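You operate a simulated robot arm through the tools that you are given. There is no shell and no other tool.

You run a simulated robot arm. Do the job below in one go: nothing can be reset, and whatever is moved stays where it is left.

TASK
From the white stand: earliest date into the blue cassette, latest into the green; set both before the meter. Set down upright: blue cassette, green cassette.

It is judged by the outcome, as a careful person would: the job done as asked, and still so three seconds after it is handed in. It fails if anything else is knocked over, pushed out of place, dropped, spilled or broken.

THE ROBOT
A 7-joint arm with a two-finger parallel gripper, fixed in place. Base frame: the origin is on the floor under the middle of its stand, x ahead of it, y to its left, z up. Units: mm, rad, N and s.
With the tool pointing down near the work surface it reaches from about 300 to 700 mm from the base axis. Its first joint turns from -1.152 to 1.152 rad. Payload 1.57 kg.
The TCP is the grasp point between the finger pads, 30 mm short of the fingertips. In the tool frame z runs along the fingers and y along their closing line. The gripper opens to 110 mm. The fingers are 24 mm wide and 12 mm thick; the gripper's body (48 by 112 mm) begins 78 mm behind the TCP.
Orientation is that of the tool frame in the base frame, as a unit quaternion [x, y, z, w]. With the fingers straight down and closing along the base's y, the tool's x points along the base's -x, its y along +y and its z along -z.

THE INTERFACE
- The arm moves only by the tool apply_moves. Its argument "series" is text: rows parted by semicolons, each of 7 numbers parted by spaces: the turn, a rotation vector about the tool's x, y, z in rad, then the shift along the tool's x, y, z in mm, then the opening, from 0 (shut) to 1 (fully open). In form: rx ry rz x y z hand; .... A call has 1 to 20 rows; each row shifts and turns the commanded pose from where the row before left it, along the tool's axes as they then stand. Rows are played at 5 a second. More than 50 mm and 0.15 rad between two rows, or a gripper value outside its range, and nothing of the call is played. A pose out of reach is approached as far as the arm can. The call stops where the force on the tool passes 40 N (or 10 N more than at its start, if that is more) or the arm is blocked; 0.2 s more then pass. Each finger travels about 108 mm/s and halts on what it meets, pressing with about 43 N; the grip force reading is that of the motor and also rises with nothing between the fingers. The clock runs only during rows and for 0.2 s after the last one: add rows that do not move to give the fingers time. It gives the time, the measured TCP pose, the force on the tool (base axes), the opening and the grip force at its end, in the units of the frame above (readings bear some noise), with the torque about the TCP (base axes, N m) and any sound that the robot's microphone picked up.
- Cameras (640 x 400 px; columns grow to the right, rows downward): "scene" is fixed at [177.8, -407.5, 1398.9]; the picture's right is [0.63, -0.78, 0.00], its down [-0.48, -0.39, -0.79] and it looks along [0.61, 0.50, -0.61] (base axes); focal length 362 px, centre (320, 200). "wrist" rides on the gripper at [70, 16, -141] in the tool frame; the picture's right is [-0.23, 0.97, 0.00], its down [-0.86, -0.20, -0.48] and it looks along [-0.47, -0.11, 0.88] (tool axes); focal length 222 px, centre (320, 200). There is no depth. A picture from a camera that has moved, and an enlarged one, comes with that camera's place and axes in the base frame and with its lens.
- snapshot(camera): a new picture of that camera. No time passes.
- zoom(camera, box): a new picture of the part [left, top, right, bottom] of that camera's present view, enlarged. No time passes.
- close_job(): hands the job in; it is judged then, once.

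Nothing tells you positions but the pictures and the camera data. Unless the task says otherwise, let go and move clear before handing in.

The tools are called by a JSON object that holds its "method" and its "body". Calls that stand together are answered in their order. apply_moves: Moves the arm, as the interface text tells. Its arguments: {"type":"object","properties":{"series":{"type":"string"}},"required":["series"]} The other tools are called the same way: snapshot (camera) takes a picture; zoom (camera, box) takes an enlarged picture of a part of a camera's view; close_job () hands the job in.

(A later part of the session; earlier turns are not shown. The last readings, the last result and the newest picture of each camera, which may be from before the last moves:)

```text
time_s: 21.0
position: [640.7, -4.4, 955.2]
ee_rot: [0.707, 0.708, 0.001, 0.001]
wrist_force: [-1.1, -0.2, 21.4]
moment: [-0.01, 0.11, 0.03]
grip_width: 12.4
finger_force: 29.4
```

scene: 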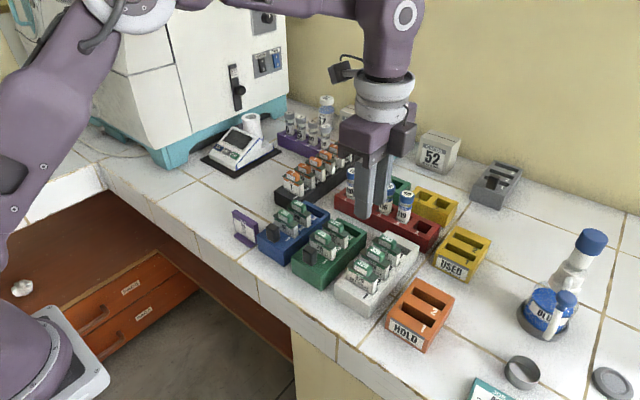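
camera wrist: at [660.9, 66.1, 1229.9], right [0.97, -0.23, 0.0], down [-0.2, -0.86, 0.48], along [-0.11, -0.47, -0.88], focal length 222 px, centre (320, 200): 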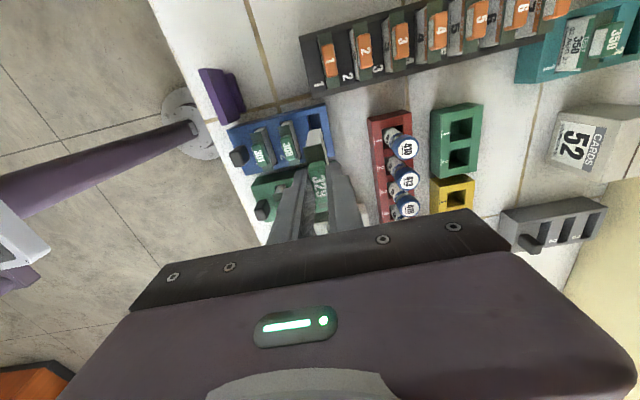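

The card touched the floor at TCP≈954 with about 9–20 N of push. I'll ease up 1 mm, open modestly and rise straight up.

{"method": "apply_moves", "body": {"series": "0 0 0 0 0 -1.2 0; 0 0 0 0 0 0 0.24; 0 0 0 0 0 0 0.24; 0 0 0 0 0 0 0.24; 0 0 0 0 0 -5 0.24; 0 0 0 0 0 -15 0.24; 0 0 0 0 0 -25 0.24; 0 0 0 0 0 -30 0.24; 0 0 0 0 0 -35 0.24; 0 0 0 0 0 -20 0.24; 0 0 0 0 0 0 0.24"}}

{"method": "snapshot", "body": {"camera": "wrist"}}

{"method": "zoom", "body": {"camera": "scene", "box": [260, 160, 420, 300]}}

```text
time_s: 23.4
position: [641.1, -3.5, 1083.9]
ee_rot: [0.707, 0.707, 0.0, 0.001]
wrist_force: [1.6, -1.3, -0.6]
moment: [-0.01, 0.01, 0.01]
grip_width: 26.6
finger_force: 0.0
```

```text
taken
camera wrist: at [657.9, 66.7, 1225.0], right [0.97, -0.23, 0.0], down [-0.2, -0.86, 0.48], along [-0.11, -0.47, -0.88], focal length 222 px, centre (320, 200)
```

wrist: 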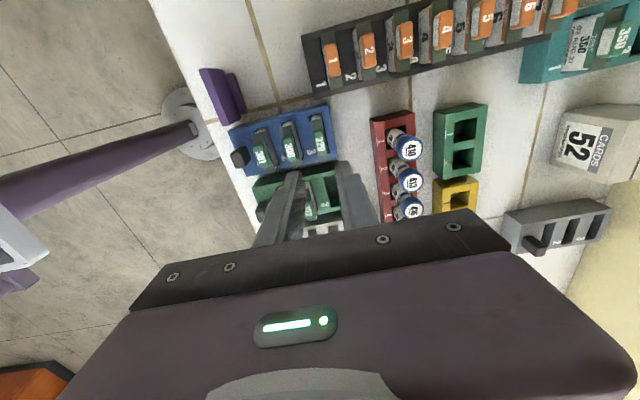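

```text
2.86 times, centred on (340, 230) of scene
camera zoom: at [177.8, -407.5, 1398.9], right [0.63, -0.78, 0.0], down [-0.48, -0.39, -0.79], along [0.61, 0.5, -0.61], focal length 1035 px, centre (263, 114)
```

zoom: 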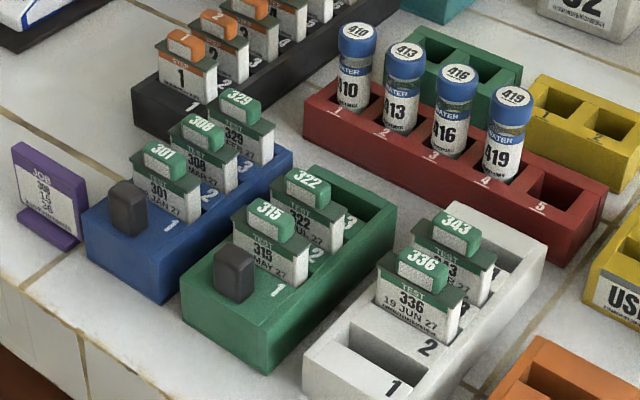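

329 is seated in blue slot 3, in line with 301 and 308. Now I'll go over card 336 (19 JUN 27).

{"method": "apply_moves", "body": {"series": "0 0 0 -38.84 -10.86 0 0.273; 0 0 0 -38.84 -10.86 0 0.273; 0 0 0 -38.84 -10.86 0 0.273; 0 0 0 -38.84 -10.86 0 0.273; 0 0 0 -38.84 -10.86 0 0.273; 0 0 0 0 0 30 0.273; 0 0 0 0 0 30 0.273; 0 0 0 0 0 30 0.273; 0 0 0 0 0 8 0.273; 0 0 0 0 0 0 0.273; 0 0 0 0 0 0 0.273"}}

{"method": "zoom", "body": {"camera": "wrist", "box": [240, 110, 400, 210]}}

{"method": "zoom", "body": {"camera": "scene", "box": [320, 200, 440, 310]}}

```text
time_s: 25.8
position: [585.9, -197.6, 986.5]
ee_rot: [0.708, 0.706, 0.001, -0.001]
wrist_force: [1.3, -1.0, 0.2]
moment: [-0.01, 0.03, 0.0]
grip_width: 30.0
finger_force: 0.1
```

```text
4.00 times, centred on (320, 160) of wrist
camera zoom: at [603.6, -128.3, 1126.7], right [0.97, -0.23, 0.0], down [-0.2, -0.86, 0.48], along [-0.11, -0.47, -0.88], focal length 888 px, centre (320, 360)
```

zoom: 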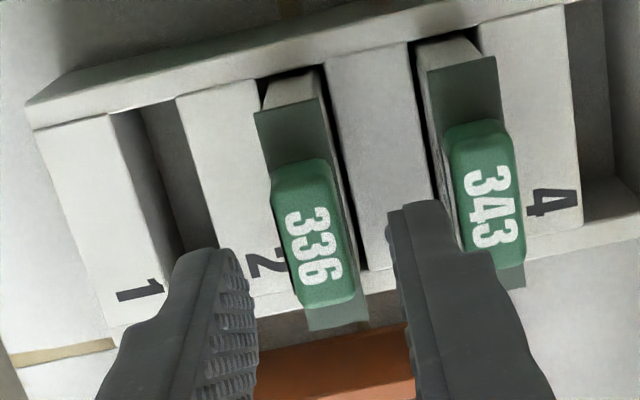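

```text
3.64 times, centred on (380, 255) of scene
camera zoom: at [177.8, -407.5, 1398.9], right [0.63, -0.78, 0.0], down [-0.48, -0.39, -0.79], along [0.61, 0.5, -0.61], focal length 1317 px, centre (102, 0)
```

zoom: 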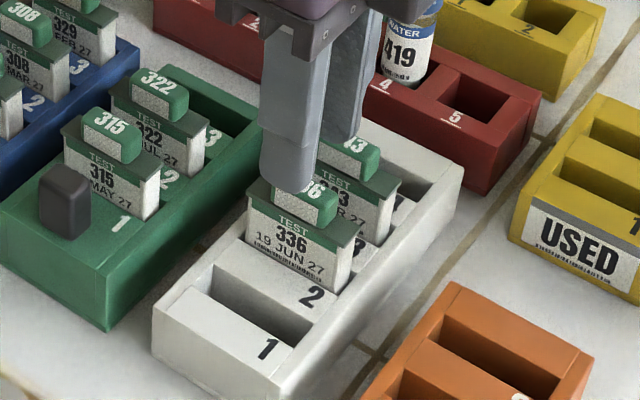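

336's tab sits exactly where 329's tab did in this view, so alignment is good. I'll descend and grip.

{"method": "apply_moves", "body": {"series": "0 0 0 0 0 12 0.273; 0 0 0 0 0 12 0.273; 0 0 0 0 0 7.8 0.273; 0 0 0 0 0 0 0.273; 0 0 0 0 0 0 0; 0 0 0 0 0 0 0; 0 0 0 0 0 0 0; 0 0 0 0 0 0 0"}}

{"method": "zoom", "body": {"camera": "wrist", "box": [240, 110, 400, 210]}}

```text
time_s: 27.6
position: [587.2, -197.9, 954.9]
ee_rot: [0.707, 0.707, 0.0, -0.001]
wrist_force: [-0.2, -0.5, -0.2]
moment: [0.02, 0.02, -0.04]
grip_width: 12.7
finger_force: 29.5
```

```text
4.00 times, centred on (320, 160) of wrist
camera zoom: at [603.4, -128.1, 1095.6], right [0.97, -0.23, 0.0], down [-0.2, -0.86, 0.48], along [-0.11, -0.47, -0.88], focal length 888 px, centre (320, 360)
```

zoom: 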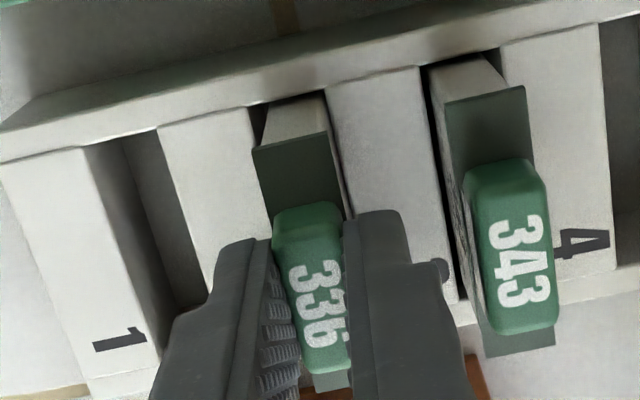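

Gripped at 12.7 mm. I'll lift out and carry it over green slot 3.

{"method": "apply_moves", "body": {"series": "0 0 0 0 0 0 0; 0 0 0 0 0 -6 0; 0 0 0 0 0 -10 0; 0 0 0 0 0 -12 0; 0 0 0 0 0 -15 0; 0 0 0 0 0 -20 0; 0 0 0 0 0 -20 0; 0 0 0 0 0 -20 0; 0 0 0 0 0 -20 0; 0 0 0 0 0 -12 0; 0 0 0 24.9 13.6 0 0; 0 0 0 24.9 13.6 0 0; 0 0 0 24.9 13.6 0 0; 0 0 0 24.9 13.5 0 0; 0 0 0 0 0 0 0; 0 0 0 0 0 0 0"}}

{"method": "zoom", "body": {"camera": "wrist", "box": [250, 80, 390, 180]}}

{"method": "zoom", "body": {"camera": "scene", "box": [260, 120, 420, 300]}}

```text
time_s: 31.0
position: [640.5, -98.5, 1089.4]
ee_rot: [0.708, 0.706, 0.001, 0.0]
wrist_force: [0.0, 0.9, 0.1]
moment: [-0.02, 0.0, 0.03]
grip_width: 12.8
finger_force: 29.8
```

```text
4.00 times, centred on (320, 130) of wrist
camera zoom: at [658.2, -27.9, 1230.1], right [0.97, -0.23, 0.0], down [-0.2, -0.86, 0.48], along [-0.11, -0.47, -0.88], focal length 888 px, centre (320, 480)
```

zoom: 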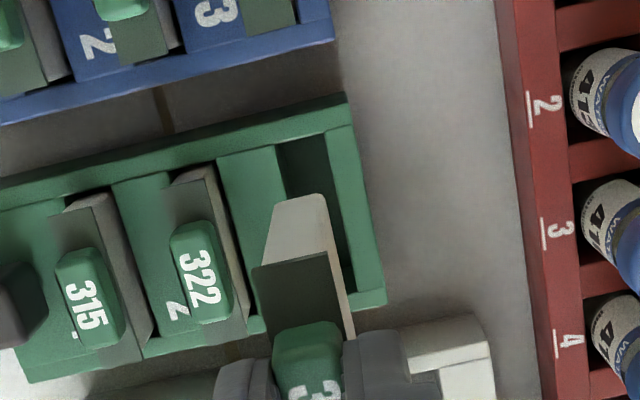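

```text
2.22 times, centred on (340, 210) of scene
camera zoom: at [177.8, -407.5, 1398.9], right [0.63, -0.78, 0.0], down [-0.48, -0.39, -0.79], along [0.61, 0.5, -0.61], focal length 805 px, centre (276, 178)
```

zoom: 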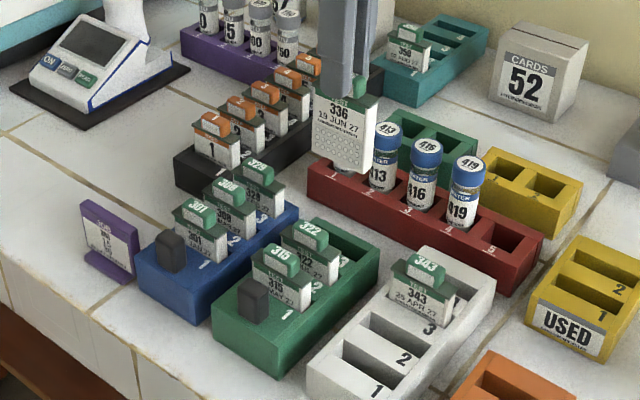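

The card lines up with green slot 3. I'll lower it to just above the slot and verify once more.

{"method": "apply_moves", "body": {"series": "0 0 0 0 -0.3 25 0; 0 0 0 0 0 25 0; 0 0 0 0 0 20 0; 0 0 0 0 0 12 0; 0 0 0 0 0 0 0; 0 0 0 0 0 0 0"}}

{"method": "zoom", "body": {"camera": "wrist", "box": [250, 80, 390, 180]}}

{"method": "zoom", "body": {"camera": "scene", "box": [290, 180, 390, 280]}}

```text
time_s: 32.4
position: [641.3, -98.1, 1006.2]
ee_rot: [0.707, 0.707, 0.0, 0.0]
wrist_force: [0.9, -0.2, -0.5]
moment: [0.0, 0.02, -0.02]
grip_width: 12.7
finger_force: 29.6
```

```text
4.00 times, centred on (320, 130) of wrist
camera zoom: at [657.8, -28.1, 1147.9], right [0.97, -0.23, 0.0], down [-0.2, -0.86, 0.48], along [-0.11, -0.47, -0.88], focal length 888 px, centre (320, 480)
```

zoom: 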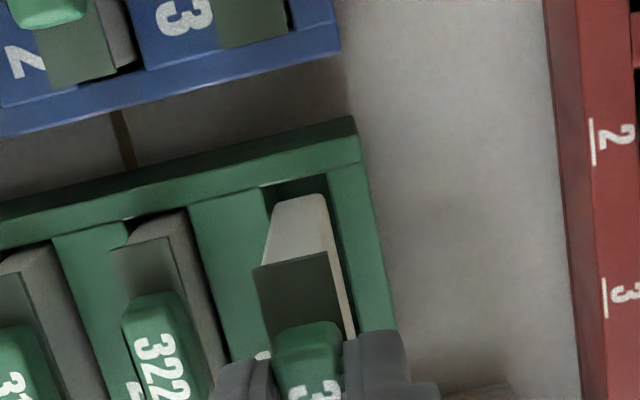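

```text
4.00 times, centred on (340, 230) of scene
camera zoom: at [177.8, -407.5, 1398.9], right [0.63, -0.78, 0.0], down [-0.48, -0.39, -0.79], along [0.61, 0.5, -0.61], focal length 1448 px, centre (240, 80)
```

zoom: 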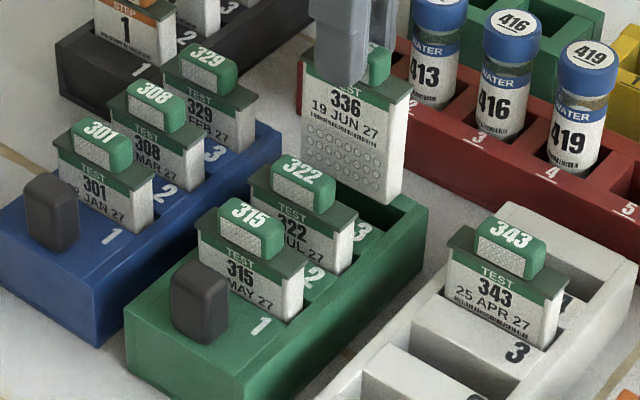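

Aligned in both directions. Lowering into green slot 3.

{"method": "apply_moves", "body": {"series": "0 0 0 0 0 8 0; 0 0 0 0 0 8 0; 0 0 0 0 0 8 0; 0 0 0 0 0 8 0; 0 0 0 0 0 8 0; 0 0 0 0 0 5 0; 0 0 0 0 0 3 0; 0 0 0 0 0 2 0; 0 0 0 0 0 1.5 0; 0 0 0 0 0 1 0; 0 0 0 0 0 0 0"}}

{"method": "apply_moves", "body": {"series": "0 0 0 0 0 0.8 0; 0 0 0 0 0 0 0"}}

{"method": "zoom", "body": {"camera": "scene", "box": [290, 180, 390, 280]}}

```text
time_s: 34.8
position: [640.4, -98.0, 955.8]
ee_rot: [0.707, 0.707, 0.001, 0.0]
wrist_force: [0.2, -0.1, -0.7]
moment: [0.01, -0.01, -0.02]
grip_width: 13.0
finger_force: 29.5
```

```text
time_s: 35.4
position: [640.5, -98.2, 954.7]
ee_rot: [0.707, 0.707, 0.0, 0.0]
wrist_force: [0.0, 0.0, -0.2]
moment: [-0.04, 0.02, -0.04]
grip_width: 12.7
finger_force: 29.2
```

```text
4.00 times, centred on (340, 230) of scene
camera zoom: at [177.8, -407.5, 1398.9], right [0.63, -0.78, 0.0], down [-0.48, -0.39, -0.79], along [0.61, 0.5, -0.61], focal length 1448 px, centre (240, 80)
```

zoom: 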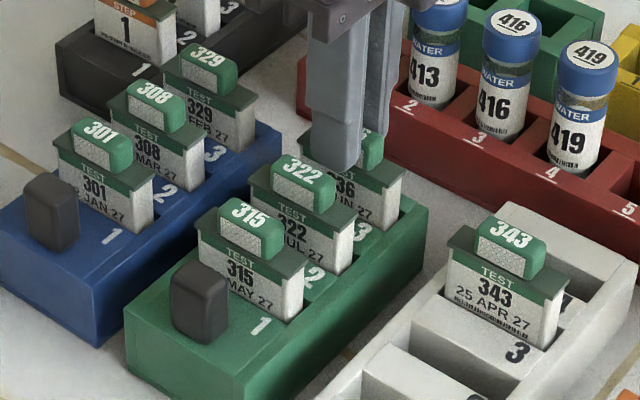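

{"method": "apply_moves", "body": {"series": "0 0 0 0 0 0.7 0; 0 0 0 0 0 0 0"}}

{"method": "apply_moves", "body": {"series": "0 0 0 0 0 0.5 0; 0 0 0 0 0 0 0"}}

```text
time_s: 36.0
position: [641.0, -98.2, 955.4]
ee_rot: [0.707, 0.707, 0.001, 0.0]
wrist_force: [-1.6, 1.2, 9.0]
moment: [0.01, 0.06, 0.0]
grip_width: 12.5
finger_force: 29.7
```

```text
time_s: 36.6
position: [638.8, -98.5, 953.6]
ee_rot: [0.707, 0.707, 0.001, 0.001]
wrist_force: [-0.1, 1.1, 19.4]
moment: [0.06, 0.03, -0.01]
grip_width: 13.0
finger_force: 29.6
```

336 is seated in green slot 3. I'll ease up, release and rise clear.

{"method": "apply_moves", "body": {"series": "0 0 0 0 0 -1 0; 0 0 0 0 0 0 0.24; 0 0 0 0 0 0 0.24; 0 0 0 0 0 0 0.24; 0 0 0 0 0 -5 0.24; 0 0 0 0 0 -15 0.24; 0 0 0 0 0 -25 0.24; 0 0 0 0 0 -30 0.24; 0 0 0 0 0 -35 0.24; 0 0 0 0 0 -20 0.24; 0 0 0 0 0 0 0.24"}}

{"method": "snapshot", "body": {"camera": "scene"}}

{"method": "zoom", "body": {"camera": "scene", "box": [250, 180, 390, 290]}}

{"method": "zoom", "body": {"camera": "scene", "box": [225, 190, 305, 270]}}

```text
time_s: 39.0
position: [640.5, -98.7, 1083.6]
ee_rot: [0.707, 0.707, 0.0, -0.001]
wrist_force: [0.5, -0.8, -0.2]
moment: [0.01, -0.01, 0.02]
grip_width: 26.3
finger_force: 0.1
```

```text
taken
```

scene: 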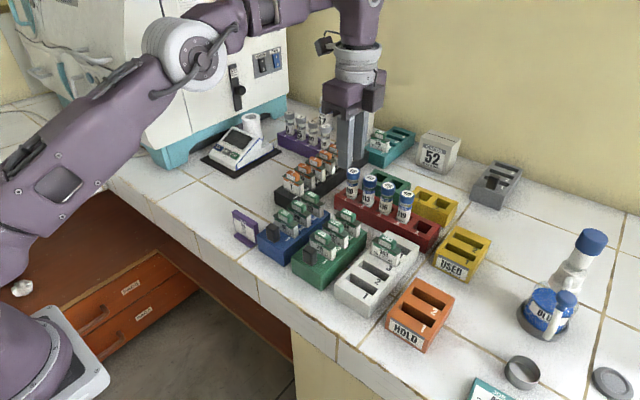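

```text
3.64 times, centred on (320, 235) of scene
camera zoom: at [177.8, -407.5, 1398.9], right [0.63, -0.78, 0.0], down [-0.48, -0.39, -0.79], along [0.61, 0.5, -0.61], focal length 1317 px, centre (320, 73)
```

zoom: 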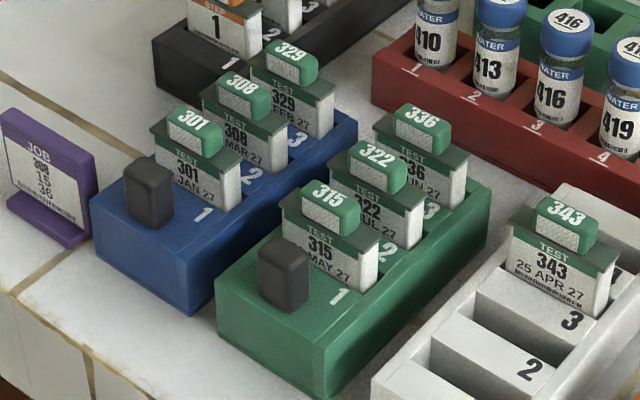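

```text
5.00 times, centred on (265, 230) of scene
camera zoom: at [177.8, -407.5, 1398.9], right [0.63, -0.78, 0.0], down [-0.48, -0.39, -0.79], along [0.61, 0.5, -0.61], focal length 1811 px, centre (595, 50)
```

zoom: 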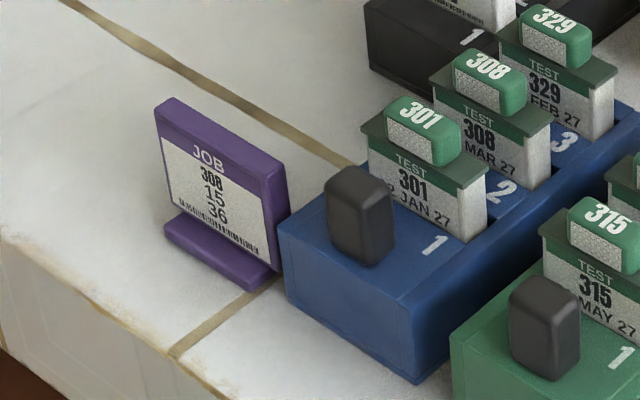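

Both cards are seated: 329 in blue slot 3 and 336 in green slot 3. Next I'll turn the gripper back to close along y and go over the blue cassette, to grip its body across the width near its middle.

{"method": "apply_moves", "body": {"series": "0 0 -0.1428 0 0 0 0.75; 0 0 -0.1428 0 0 0 0.75; 0 0 -0.1428 0 0 0 0.75; 0 0 -0.1428 0 0 0 0.75; 0 0 -0.1428 0 0 0 0.75; 0 0 -0.1428 0 0 0 0.75; 0 0 -0.1428 0 0 0 0.75; 0 0 -0.1428 0 0 0 0.75; 0 0 -0.1428 0 0 0 0.75; 0 0 -0.1428 0 0 0 0.75; 0 0 -0.1428 0 0 0 0.75; 0 0 0 19.5 31.7 0 0.75; 0 0 0 19.5 31.7 0 0.75; 0 0 0 19.5 31.7 0 0.75; 0 0 0 0 0 0 0.75; 0 0 0 0 0 0 0.75"}}

{"method": "snapshot", "body": {"camera": "wrist"}}

{"method": "zoom", "body": {"camera": "wrist", "box": [240, 80, 400, 180]}}

{"method": "zoom", "body": {"camera": "wrist", "box": [400, 0, 640, 200]}}

```text
time_s: 42.4
position: [581.6, -2.1, 1083.5]
ee_rot: [0.0, 1.0, 0.0, 0.0]
wrist_force: [0.0, 0.0, 0.4]
moment: [-0.01, 0.01, -0.01]
grip_width: 82.1
finger_force: 0.0
```

```text
taken
camera wrist: at [512.8, 13.7, 1224.9], right [0.23, 0.97, 0.0], down [0.86, -0.2, 0.48], along [0.47, -0.11, -0.88], focal length 222 px, centre (320, 200)
```

wrist: 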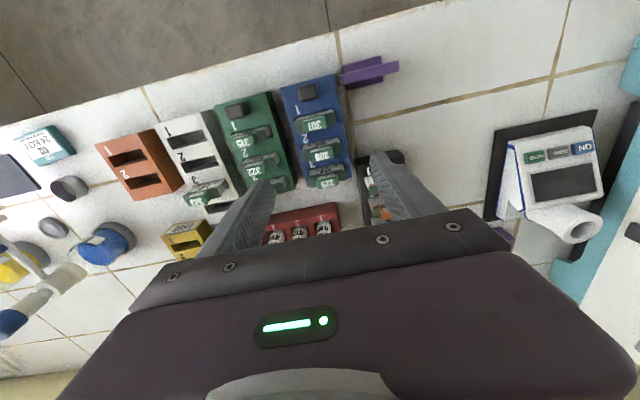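

```text
4.00 times, centred on (320, 130) of wrist
camera zoom: at [512.8, 13.7, 1224.9], right [0.23, 0.97, 0.0], down [0.86, -0.2, 0.48], along [0.47, -0.11, -0.88], focal length 888 px, centre (320, 480)
```

zoom: 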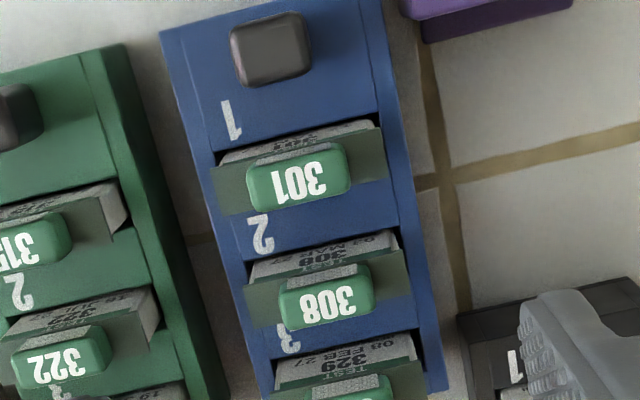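

```text
2.00 times, centred on (520, 100) of wrist
camera zoom: at [512.8, 13.7, 1224.9], right [0.23, 0.97, 0.0], down [0.86, -0.2, 0.48], along [0.47, -0.11, -0.88], focal length 444 px, centre (-80, 400)
```

zoom: 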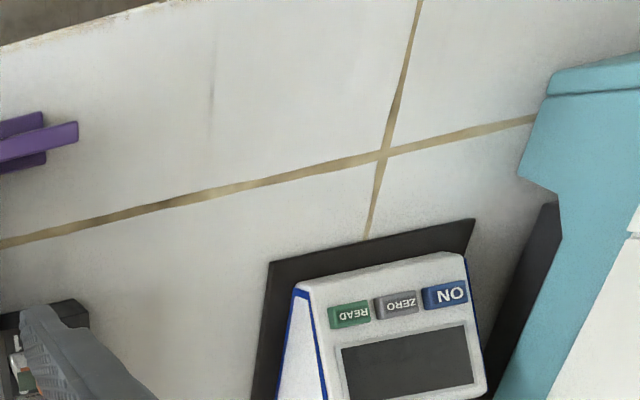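

I'm over the blue cassette with its centre at y≈-5, and the machine's leg begins at y≈456. I'll descend until the fingertips are just above the cassette's rim and check side clearances.

{"method": "apply_moves", "body": {"series": "0 0 0 0 -1 30 0.75; 0 0 0 0 0 30 0.75; 0 0 0 0 0 30 0.75; 0 0 0 0 0 30 0.75; 0 0 0 0 0 20 0.75; 0 0 0 0 0 8 0.75; 0 0 0 0 0 0 0.75; 0 0 0 0 0 0 0.75"}}

{"method": "snapshot", "body": {"camera": "wrist"}}

{"method": "zoom", "body": {"camera": "wrist", "box": [200, 100, 440, 250]}}

{"method": "zoom", "body": {"camera": "scene", "box": [240, 170, 380, 280]}}

```text
time_s: 44.2
position: [581.3, -4.5, 935.9]
ee_rot: [0.0, 1.0, 0.0, 0.0]
wrist_force: [0.1, 0.5, -0.2]
moment: [-0.03, 0.0, 0.0]
grip_width: 82.6
finger_force: 0.0
```

```text
taken
camera wrist: at [512.5, 12.5, 1076.7], right [0.23, 0.97, 0.0], down [0.86, -0.2, 0.48], along [0.47, -0.11, -0.88], focal length 222 px, centre (320, 200)
```

wrist: 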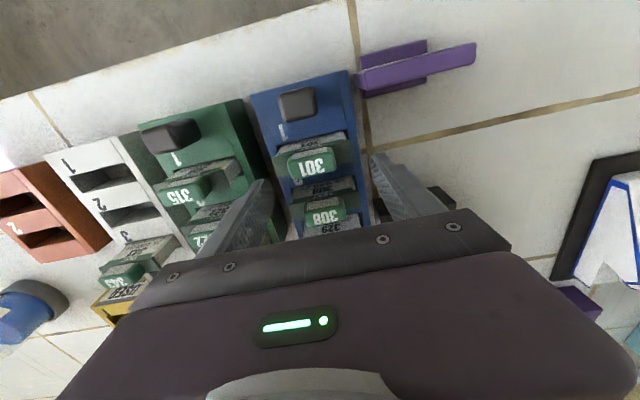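

```text
2.67 times, centred on (320, 175) of wrist
camera zoom: at [512.5, 12.5, 1076.7], right [0.23, 0.97, 0.0], down [0.86, -0.2, 0.48], along [0.47, -0.11, -0.88], focal length 592 px, centre (320, 267)
```

zoom: 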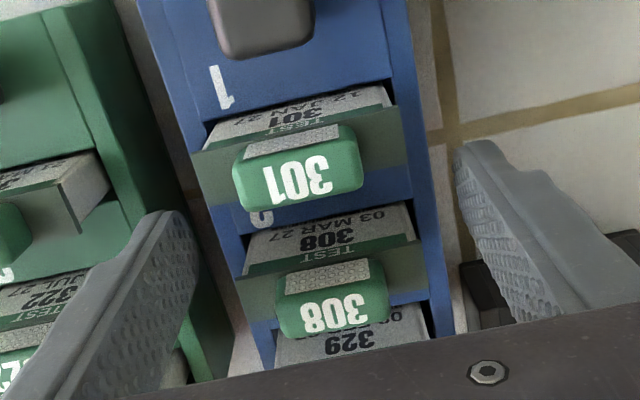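

```text
3.64 times, centred on (310, 225) of scene
camera zoom: at [177.8, -407.5, 1398.9], right [0.63, -0.78, 0.0], down [-0.48, -0.39, -0.79], along [0.61, 0.5, -0.61], focal length 1317 px, centre (356, 109)
```

zoom: 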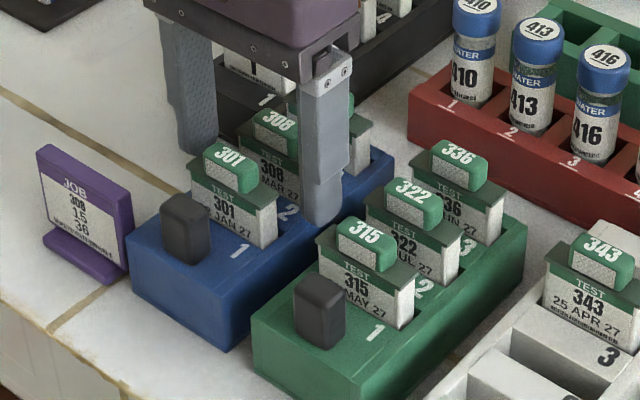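

The fingers look close to the green cassette on the -y side, so I'll zoom in on that gap before going lower.

{"method": "zoom", "body": {"camera": "wrist", "box": [220, 130, 320, 200]}}

{"method": "zoom", "body": {"camera": "scene", "box": [290, 190, 350, 250]}}

{"method": "zoom", "body": {"camera": "wrist", "box": [330, 130, 430, 220]}}

```text
5.71 times, centred on (270, 165) of wrist
camera zoom: at [512.5, 12.5, 1076.7], right [0.23, 0.97, 0.0], down [0.86, -0.2, 0.48], along [0.47, -0.11, -0.88], focal length 1269 px, centre (606, 400)
```

zoom: 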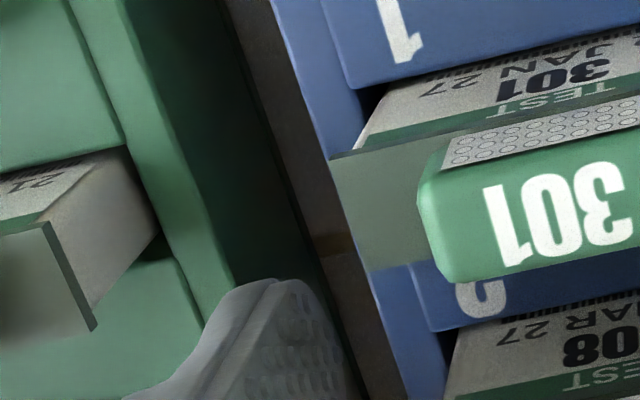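

```text
6.67 times, centred on (320, 220) of scene
camera zoom: at [177.8, -407.5, 1398.9], right [0.63, -0.78, 0.0], down [-0.48, -0.39, -0.79], along [0.61, 0.5, -0.61], focal length 2414 px, centre (320, 67)
```

zoom: 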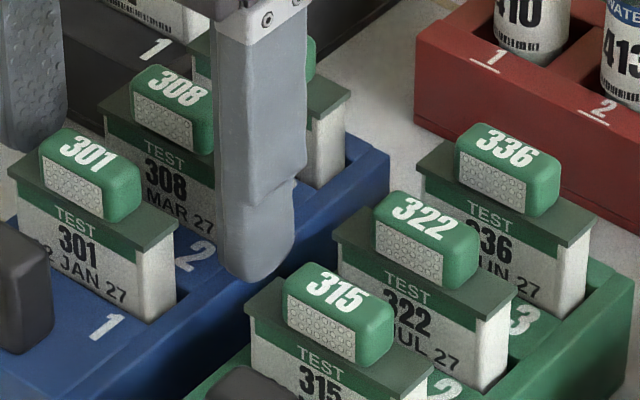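

```text
4.44 times, centred on (380, 175) of wrist
camera zoom: at [512.5, 12.5, 1076.7], right [0.23, 0.97, 0.0], down [0.86, -0.2, 0.48], along [0.47, -0.11, -0.88], focal length 987 px, centre (53, 311)
```

zoom: 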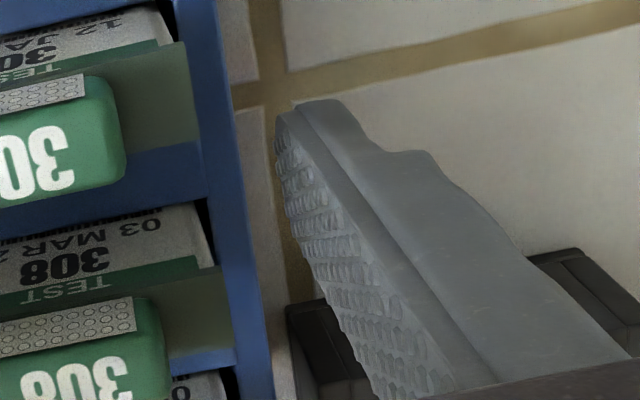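

The gap check shows about 4–5 mm clearance on both finger sides to blue and about 6 mm to green. I'll shift 0.6 mm, descend and close on the blue cassette's body.

{"method": "apply_moves", "body": {"series": "0 0 0 0 -0.6 8 0.75; 0 0 0 0 0 10 0.75; 0 0 0 0 0 12 0.75; 0 0 0 0 0 12 0.75; 0 0 0 0 0 10 0.75; 0 0 0 0 0 0 0.75; 0 0 0 0 0 0 0.75"}}

{"method": "snapshot", "body": {"camera": "wrist"}}

{"method": "zoom", "body": {"camera": "scene", "box": [240, 170, 380, 280]}}

```text
time_s: 45.8
position: [580.5, -4.8, 884.5]
ee_rot: [0.0, 1.0, 0.0, 0.0]
wrist_force: [-0.2, 0.4, -0.4]
moment: [0.0, 0.01, 0.0]
grip_width: 82.5
finger_force: 0.1
```

```text
taken
camera wrist: at [512.5, 11.5, 1025.2], right [0.23, 0.97, 0.0], down [0.86, -0.2, 0.48], along [0.47, -0.11, -0.88], focal length 222 px, centre (320, 200)
```

wrist: 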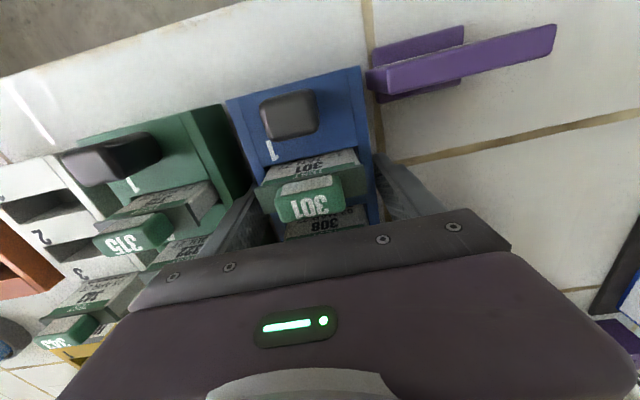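

```text
3.64 times, centred on (310, 225) of scene
camera zoom: at [177.8, -407.5, 1398.9], right [0.63, -0.78, 0.0], down [-0.48, -0.39, -0.79], along [0.61, 0.5, -0.61], focal length 1317 px, centre (356, 109)
```

zoom: 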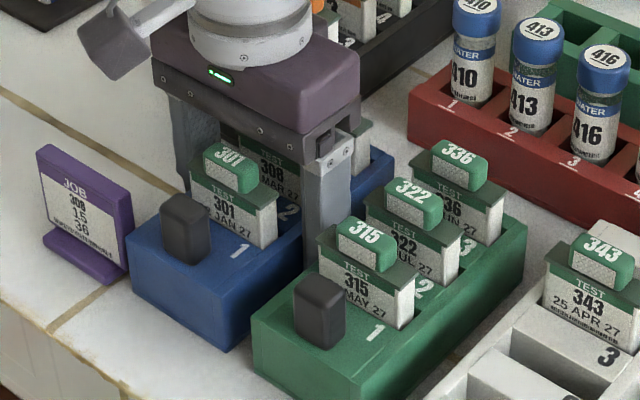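

The fingers straddle the blue cassette cleanly. Closing now.

{"method": "apply_moves", "body": {"series": "0 0 0 0 0 0 0.7; 0 0 0 0 0 0 0.6; 0 0 0 0 0 0 0.5; 0 0 0 0 0 0 0.5; 0 0 0 0 0 0 0.5"}}

{"method": "zoom", "body": {"camera": "scene", "box": [240, 170, 380, 280]}}

```text
time_s: 47.0
position: [581.7, -5.0, 885.6]
ee_rot: [0.0, 1.0, 0.0, 0.001]
wrist_force: [-0.4, 0.4, 0.6]
moment: [0.05, 0.04, -0.03]
grip_width: 74.8
finger_force: 43.1
```

```text
3.64 times, centred on (310, 225) of scene
camera zoom: at [177.8, -407.5, 1398.9], right [0.63, -0.78, 0.0], down [-0.48, -0.39, -0.79], along [0.61, 0.5, -0.61], focal length 1317 px, centre (356, 109)
```

zoom: 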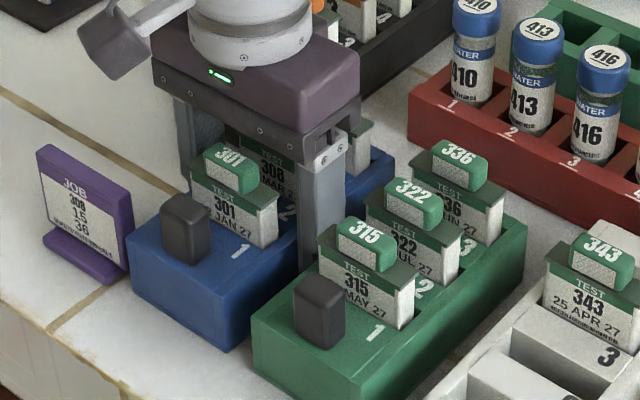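

Firm grip (74.8 mm, 43 N). I'll start with a small lift to test the hold and level.

{"method": "apply_moves", "body": {"series": "0 0 0 0 0 -2 0.4; 0 0 0 0 0 -3 0.4; 0 0 0 0 0 -5 0.4; 0 0 0 0 0 -5 0.4; 0 0 0 0 0 0 0.4"}}

{"method": "zoom", "body": {"camera": "scene", "box": [240, 170, 380, 280]}}

{"method": "snapshot", "body": {"camera": "wrist"}}

```text
time_s: 48.2
position: [581.4, -4.5, 899.3]
ee_rot: [0.0, 1.0, 0.0, 0.0]
wrist_force: [0.3, 0.8, -2.0]
moment: [-0.01, 0.01, -0.02]
grip_width: 74.6
finger_force: 43.1
```

```text
3.64 times, centred on (310, 225) of scene
camera zoom: at [177.9, -407.5, 1398.9], right [0.63, -0.78, 0.0], down [-0.48, -0.39, -0.79], along [0.61, 0.5, -0.61], focal length 1317 px, centre (356, 109)
```

zoom: 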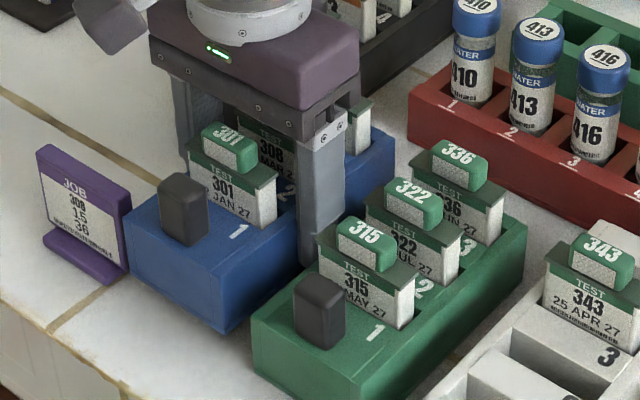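

```text
taken
camera wrist: at [512.7, 11.8, 1039.9], right [0.23, 0.97, 0.0], down [0.86, -0.2, 0.48], along [0.47, -0.11, -0.88], focal length 222 px, centre (320, 200)
```

wrist: 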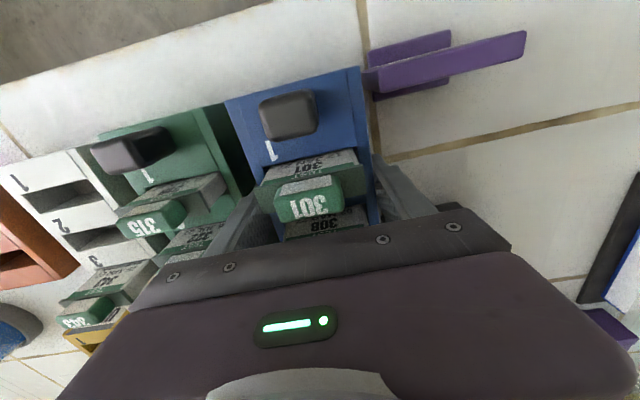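

The cassette is level and holds well (about 2 N). I'll lift it well clear and carry it over to the front of the meter at height.

{"method": "apply_moves", "body": {"series": "0 0 0 0 0 -10 0.4; 0 0 0 0 0 -15 0.4; 0 0 0 0 0 -20 0.4; 0 0 0 0 0 -20 0.4; 0 0 0 0 0 -20 0.4; 0 0 0 0 0 -20 0.4; 0 0 0 0 0 -20 0.4; 0 0 0 0 0 -10 0.4; 0 0 0 0 0 0 0.4"}}

{"method": "apply_moves", "body": {"series": "0 0 0 1 12 0 0.4; 0 0 0 1 20 0 0.4; 0 0 0 1 24 0 0.4; 0 0 0 1 24 0 0.4; 0 0 0 1 24 0 0.4; 0 0 0 1 24 0 0.4; 0 0 0 1 24 0 0.4; 0 0 0 1 24 0 0.4; 0 0 0 1 24 0 0.4; 0 0 0 1 24 0 0.4; 0 0 0 1 24 0 0.4; 0 0 0 1 20 0 0.4; 0 0 0 1 12 0 0.4; 0 0 0 0 0 0 0.4; 0 0 0 0 0 0 0.4"}}

{"method": "snapshot", "body": {"camera": "scene"}}

{"method": "snapshot", "body": {"camera": "wrist"}}

```text
time_s: 50.2
position: [582.5, -5.2, 1034.7]
ee_rot: [-0.001, 1.0, 0.0, -0.001]
wrist_force: [0.0, -0.9, -2.4]
moment: [-0.01, 0.04, -0.02]
grip_width: 74.5
finger_force: 43.0
```

```text
time_s: 53.4
position: [568.5, 275.3, 1035.7]
ee_rot: [0.0, 1.0, 0.001, 0.001]
wrist_force: [-0.4, 0.4, -2.3]
moment: [0.02, 0.01, 0.01]
grip_width: 74.6
finger_force: 43.0
```

```text
taken
```

scene: 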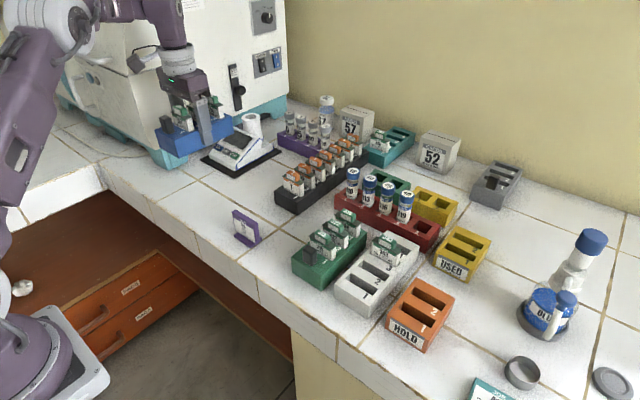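

```text
taken
camera wrist: at [499.8, 292.0, 1175.1], right [0.23, 0.97, 0.0], down [0.86, -0.2, 0.48], along [0.47, -0.11, -0.88], focal length 222 px, centre (320, 200)
```

wrist: 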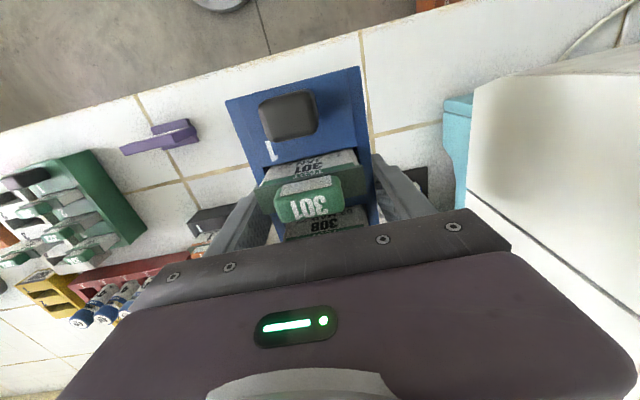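

Blue is held level at y≈275. Before going further toward +y I'll check clearance between the gripper/cassette and the tall white machine.

{"method": "zoom", "body": {"camera": "scene", "box": [60, 0, 300, 190]}}

{"method": "zoom", "body": {"camera": "wrist", "box": [380, 20, 640, 330]}}

{"method": "zoom", "body": {"camera": "scene", "box": [130, 70, 270, 190]}}

```text
2.11 times, centred on (180, 95) of scene
camera zoom: at [177.9, -407.5, 1398.9], right [0.63, -0.78, 0.0], down [-0.48, -0.39, -0.79], along [0.61, 0.5, -0.61], focal length 762 px, centre (615, 421)
```

zoom: 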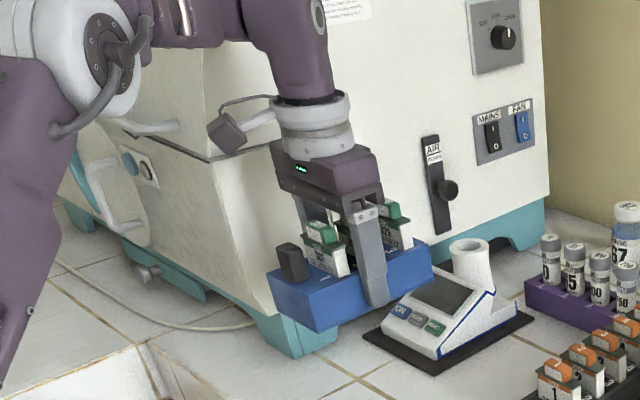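

```text
1.29 times, centred on (510, 175) of wrist
camera zoom: at [499.8, 292.0, 1175.1], right [0.23, 0.97, 0.0], down [0.86, -0.2, 0.48], along [0.47, -0.11, -0.88], focal length 287 px, centre (75, 232)
```

zoom: 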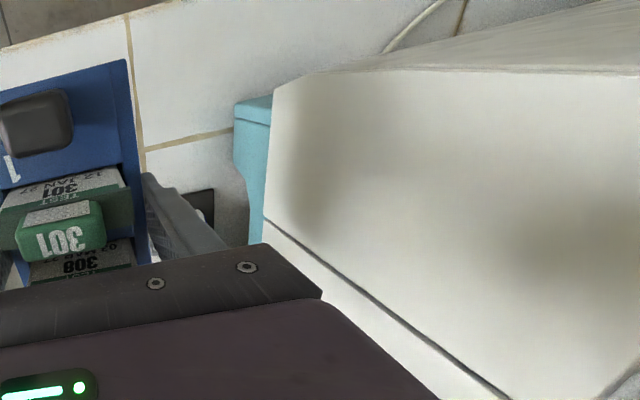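

```text
3.33 times, centred on (200, 130) of scene
camera zoom: at [177.9, -407.5, 1398.9], right [0.63, -0.78, 0.0], down [-0.48, -0.39, -0.79], along [0.61, 0.5, -0.61], focal length 1207 px, centre (720, 433)
```

zoom: 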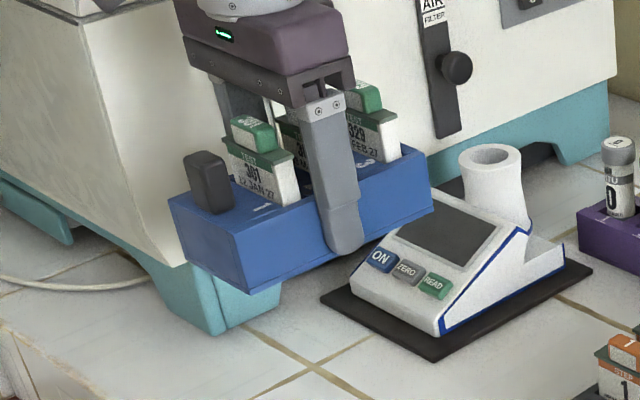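

The machine's side face is at y≈458, with its front edge at x≈555. Placing the cassette at y≈390 keeps the gripper body about 12 mm clear, so I'll continue slowly to (563, 390).

{"method": "apply_moves", "body": {"series": "0 0 0 1 12 0 0.4; 0 0 0 1 18 0 0.4; 0 0 0 1 20 0 0.4; 0 0 0 1 20 0 0.4; 0 0 0 1 18 0 0.4; 0 0 0 0.5 12 0 0.4; 0 0 0 0 8 0 0.4; 0 0 0 0 4 0 0.4; 0 0 0 0 0 0 0.4; 0 0 0 0 0 0 0.4"}}

{"method": "snapshot", "body": {"camera": "scene"}}

{"method": "snapshot", "body": {"camera": "wrist"}}

{"method": "zoom", "body": {"camera": "scene", "box": [100, 40, 280, 200]}}

```text
time_s: 55.6
position: [554.0, 353.9, 1020.4]
ee_rot: [-0.015, 1.0, -0.01, -0.006]
wrist_force: [-0.6, 0.0, -2.4]
moment: [0.02, 0.01, -0.01]
grip_width: 74.6
finger_force: 43.0
out of reach, approached as far as the arm can: row 4, 5, 7, 8
```

```text
taken
```

scene: 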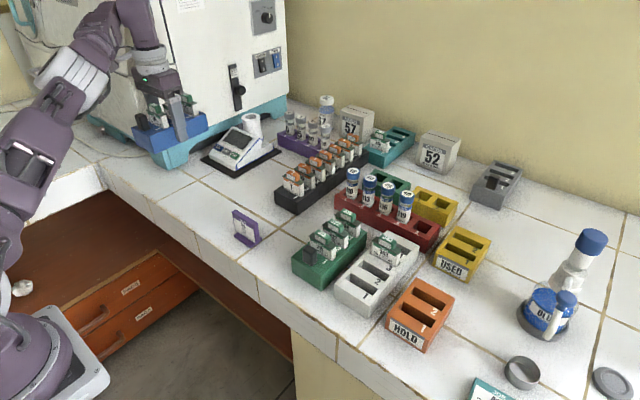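

```text
taken
camera wrist: at [486.5, 371.9, 1162.5], right [0.2, 0.98, -0.02], down [0.87, -0.16, 0.47], along [0.46, -0.11, -0.88], focal length 222 px, centre (320, 200)
```

wrist: 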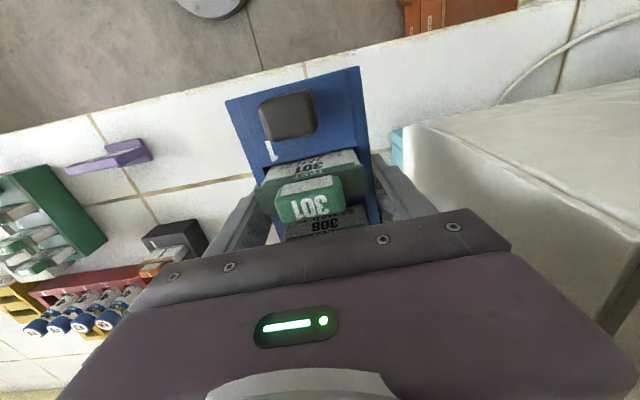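

```text
2.50 times, centred on (190, 120) of scene
camera zoom: at [177.9, -407.5, 1398.9], right [0.63, -0.78, 0.0], down [-0.48, -0.39, -0.79], along [0.61, 0.5, -0.61], focal length 905 px, centre (645, 400)
```

zoom: 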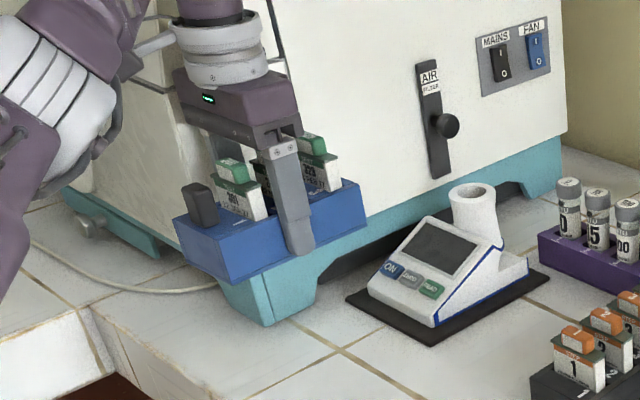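

The arm hit its reach limit at this height (it stopped near y=354, slightly tilted). I'll back off in y, lower to where the reach is larger, and approach again lower and slightly nearer the robot.

{"method": "apply_moves", "body": {"series": "0 0 0 0 -20 0 0.4; 0 0 0 0 -20 0 0.4; 0 0 0 0 -20 0 0.4; 0 0 0 0 -20 0 0.4; 0 0 0 0 0 0 0.4; 0 0 0 0 0 0 0.4"}}

{"method": "snapshot", "body": {"camera": "wrist"}}

{"method": "zoom", "body": {"camera": "scene", "box": [100, 40, 280, 200]}}

```text
time_s: 57.0
position: [561.0, 278.0, 1027.2]
ee_rot: [0.0, 1.0, -0.001, 0.0]
wrist_force: [-0.3, 0.7, -1.9]
moment: [0.01, 0.02, -0.01]
grip_width: 74.8
finger_force: 43.0
```

```text
taken
camera wrist: at [491.6, 294.7, 1167.5], right [0.23, 0.97, 0.0], down [0.86, -0.2, 0.48], along [0.47, -0.11, -0.88], focal length 222 px, centre (320, 200)
```

wrist: 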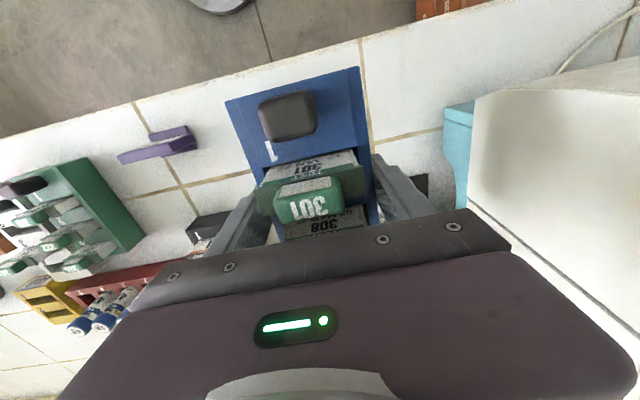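

```text
2.50 times, centred on (190, 120) of scene
camera zoom: at [177.8, -407.5, 1398.9], right [0.63, -0.78, 0.0], down [-0.48, -0.39, -0.79], along [0.61, 0.5, -0.61], focal length 905 px, centre (645, 400)
```

zoom: 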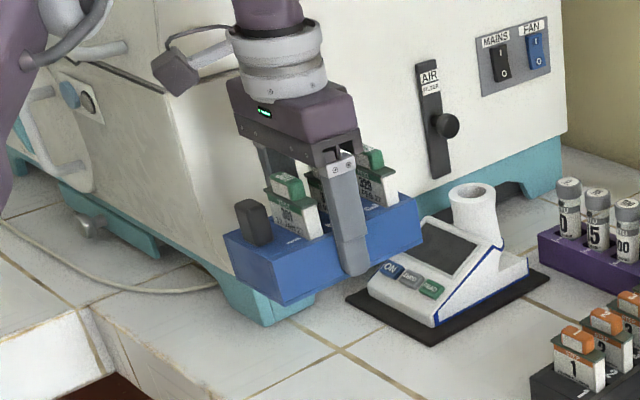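

Position recovered and level at (561, 278, 1027). I'll lower here over empty bench first, then slide out toward y≈388 at low height.

{"method": "apply_moves", "body": {"series": "0 0 0 1 0 15 0.4; 0 0 0 1 0 20 0.4; 0 0 0 1 0 20 0.4; 0 0 0 1 0 20 0.4; 0 0 0 1 0 15 0.4; 0 0 0 0 0 10 0.4; 0 0 0 0 0 0 0.4; 0 0 0 0 0 0 0.4"}}

{"method": "apply_moves", "body": {"series": "0 0 0 0 12 0 0.4; 0 0 0 0 15 0 0.4; 0 0 0 0 15 0 0.4; 0 0 0 0 15 0 0.4; 0 0 0 0 10 0 0.4; 0 0 0 0 0 0 0.4"}}

{"method": "snapshot", "body": {"camera": "wrist"}}

{"method": "zoom", "body": {"camera": "scene", "box": [100, 60, 280, 220]}}

```text
time_s: 58.8
position: [556.2, 279.3, 927.0]
ee_rot: [0.0, 1.0, 0.0, 0.0]
wrist_force: [-0.7, -0.5, -2.9]
moment: [-0.03, 0.03, 0.06]
grip_width: 74.6
finger_force: 43.8
```

```text
time_s: 60.2
position: [556.7, 345.1, 927.1]
ee_rot: [-0.001, 1.0, 0.0, 0.0]
wrist_force: [0.2, 0.0, -1.6]
moment: [-0.03, -0.02, -0.04]
grip_width: 74.7
finger_force: 42.9
```

```text
taken
camera wrist: at [486.7, 362.3, 1068.0], right [0.23, 0.97, 0.0], down [0.86, -0.2, 0.48], along [0.47, -0.11, -0.88], focal length 222 px, centre (320, 200)
```

wrist: 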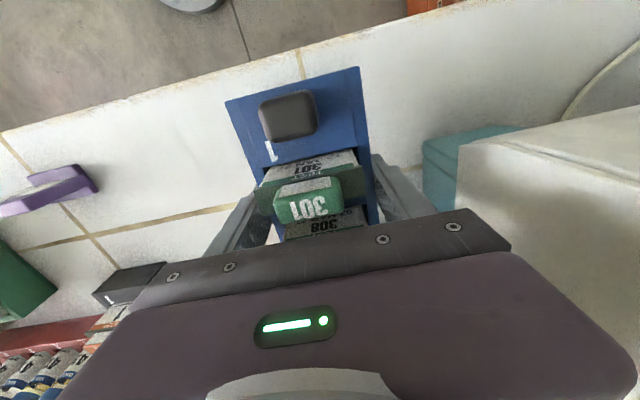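

```text
2.50 times, centred on (190, 140) of scene
camera zoom: at [177.9, -407.5, 1398.9], right [0.63, -0.78, 0.0], down [-0.48, -0.39, -0.79], along [0.61, 0.5, -0.61], focal length 905 px, centre (645, 350)
```

zoom: 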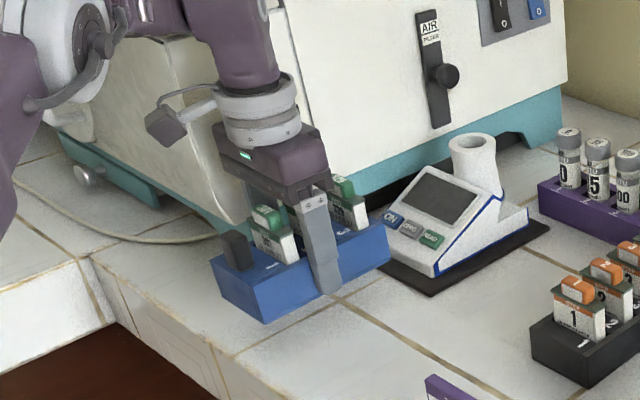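

Low-level travel works. I'll continue gently toward y≈386.

{"method": "apply_moves", "body": {"series": "0 0 0 0 8 0 0.4; 0 0 0 0 10 0 0.4; 0 0 0 0 10 0 0.4; 0 0 0 0 8 0 0.4; 0 0 0 0 5 0 0.4; 0 0 0 0 0 0 0.4; 0 0 0 0 0 0 0.4"}}

{"method": "snapshot", "body": {"camera": "wrist"}}

{"method": "zoom", "body": {"camera": "scene", "box": [100, 60, 280, 220]}}

```text
time_s: 61.8
position: [552.6, 380.3, 922.1]
ee_rot: [-0.003, 1.0, -0.007, -0.007]
wrist_force: [-0.1, -0.5, -2.2]
moment: [-0.04, 0.0, -0.01]
grip_width: 74.7
finger_force: 42.9
out of reach, approached as far as the arm can: row 5
```

```text
taken
camera wrist: at [485.1, 399.7, 1064.1], right [0.22, 0.97, -0.02], down [0.86, -0.19, 0.47], along [0.46, -0.12, -0.88], focal length 222 px, centre (320, 200)
```

wrist: 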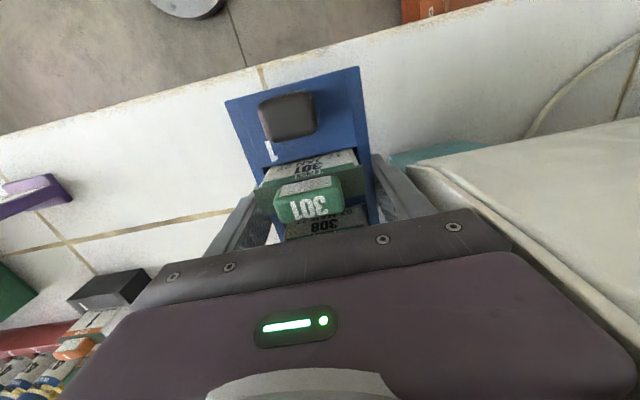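

```text
2.50 times, centred on (190, 140) of scene
camera zoom: at [177.8, -407.5, 1398.9], right [0.63, -0.78, 0.0], down [-0.48, -0.39, -0.79], along [0.61, 0.5, -0.61], focal length 905 px, centre (645, 350)
```

zoom: 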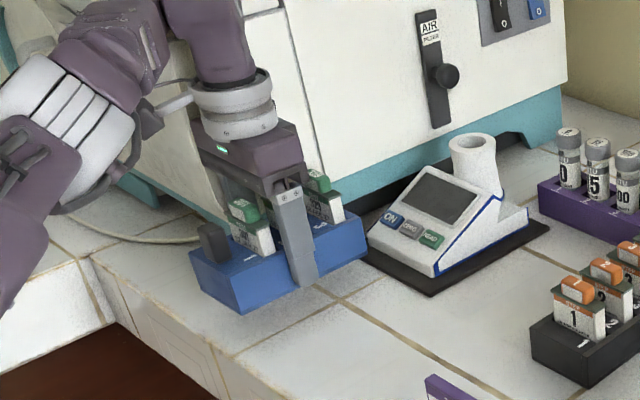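

That is the reach limit with this grip (r≈670). I'll back off a little until level, set the cassette down here temporarily, then regrip it nearer the knob end so it can be moved the last bit to the left.

{"method": "apply_moves", "body": {"series": "0 0 0 2 -8 0 0.4; 0 0 0 2 -8 0 0.4; 0 0 0 0 0 0 0.4; 0 0 0 0 0 0 0.4"}}

```text
time_s: 62.8
position: [552.6, 370.8, 927.3]
ee_rot: [0.0, 1.0, 0.0, 0.0]
wrist_force: [-0.6, 0.0, -2.0]
moment: [0.03, 0.03, -0.02]
grip_width: 74.5
finger_force: 43.6
```

{"method": "apply_moves", "body": {"series": "0 0 0 0 0 8 0.4; 0 0 0 0 0 10 0.4; 0 0 0 0 0 10 0.4; 0 0 0 0 0 6 0.4; 0 0 0 0 0 4 0.4; 0 0 0 0 0 0 0.4; 0 0 0 0 0 0 0.4"}}

{"method": "zoom", "body": {"camera": "scene", "box": [130, 90, 270, 200]}}

```text
time_s: 64.4
position: [551.9, 371.1, 888.5]
ee_rot: [0.0, 1.0, 0.0, 0.0]
wrist_force: [-0.2, -0.5, -1.4]
moment: [0.02, 0.05, 0.01]
grip_width: 74.5
finger_force: 43.4
```

```text
3.64 times, centred on (200, 145) of scene
camera zoom: at [177.8, -407.5, 1398.9], right [0.63, -0.78, 0.0], down [-0.48, -0.39, -0.79], along [0.61, 0.5, -0.61], focal length 1317 px, centre (756, 400)
```

zoom: 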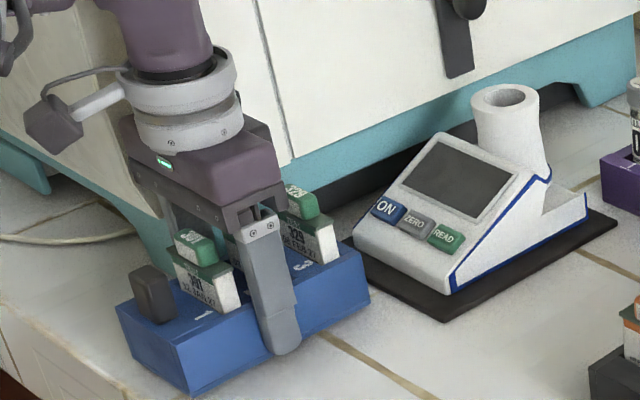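

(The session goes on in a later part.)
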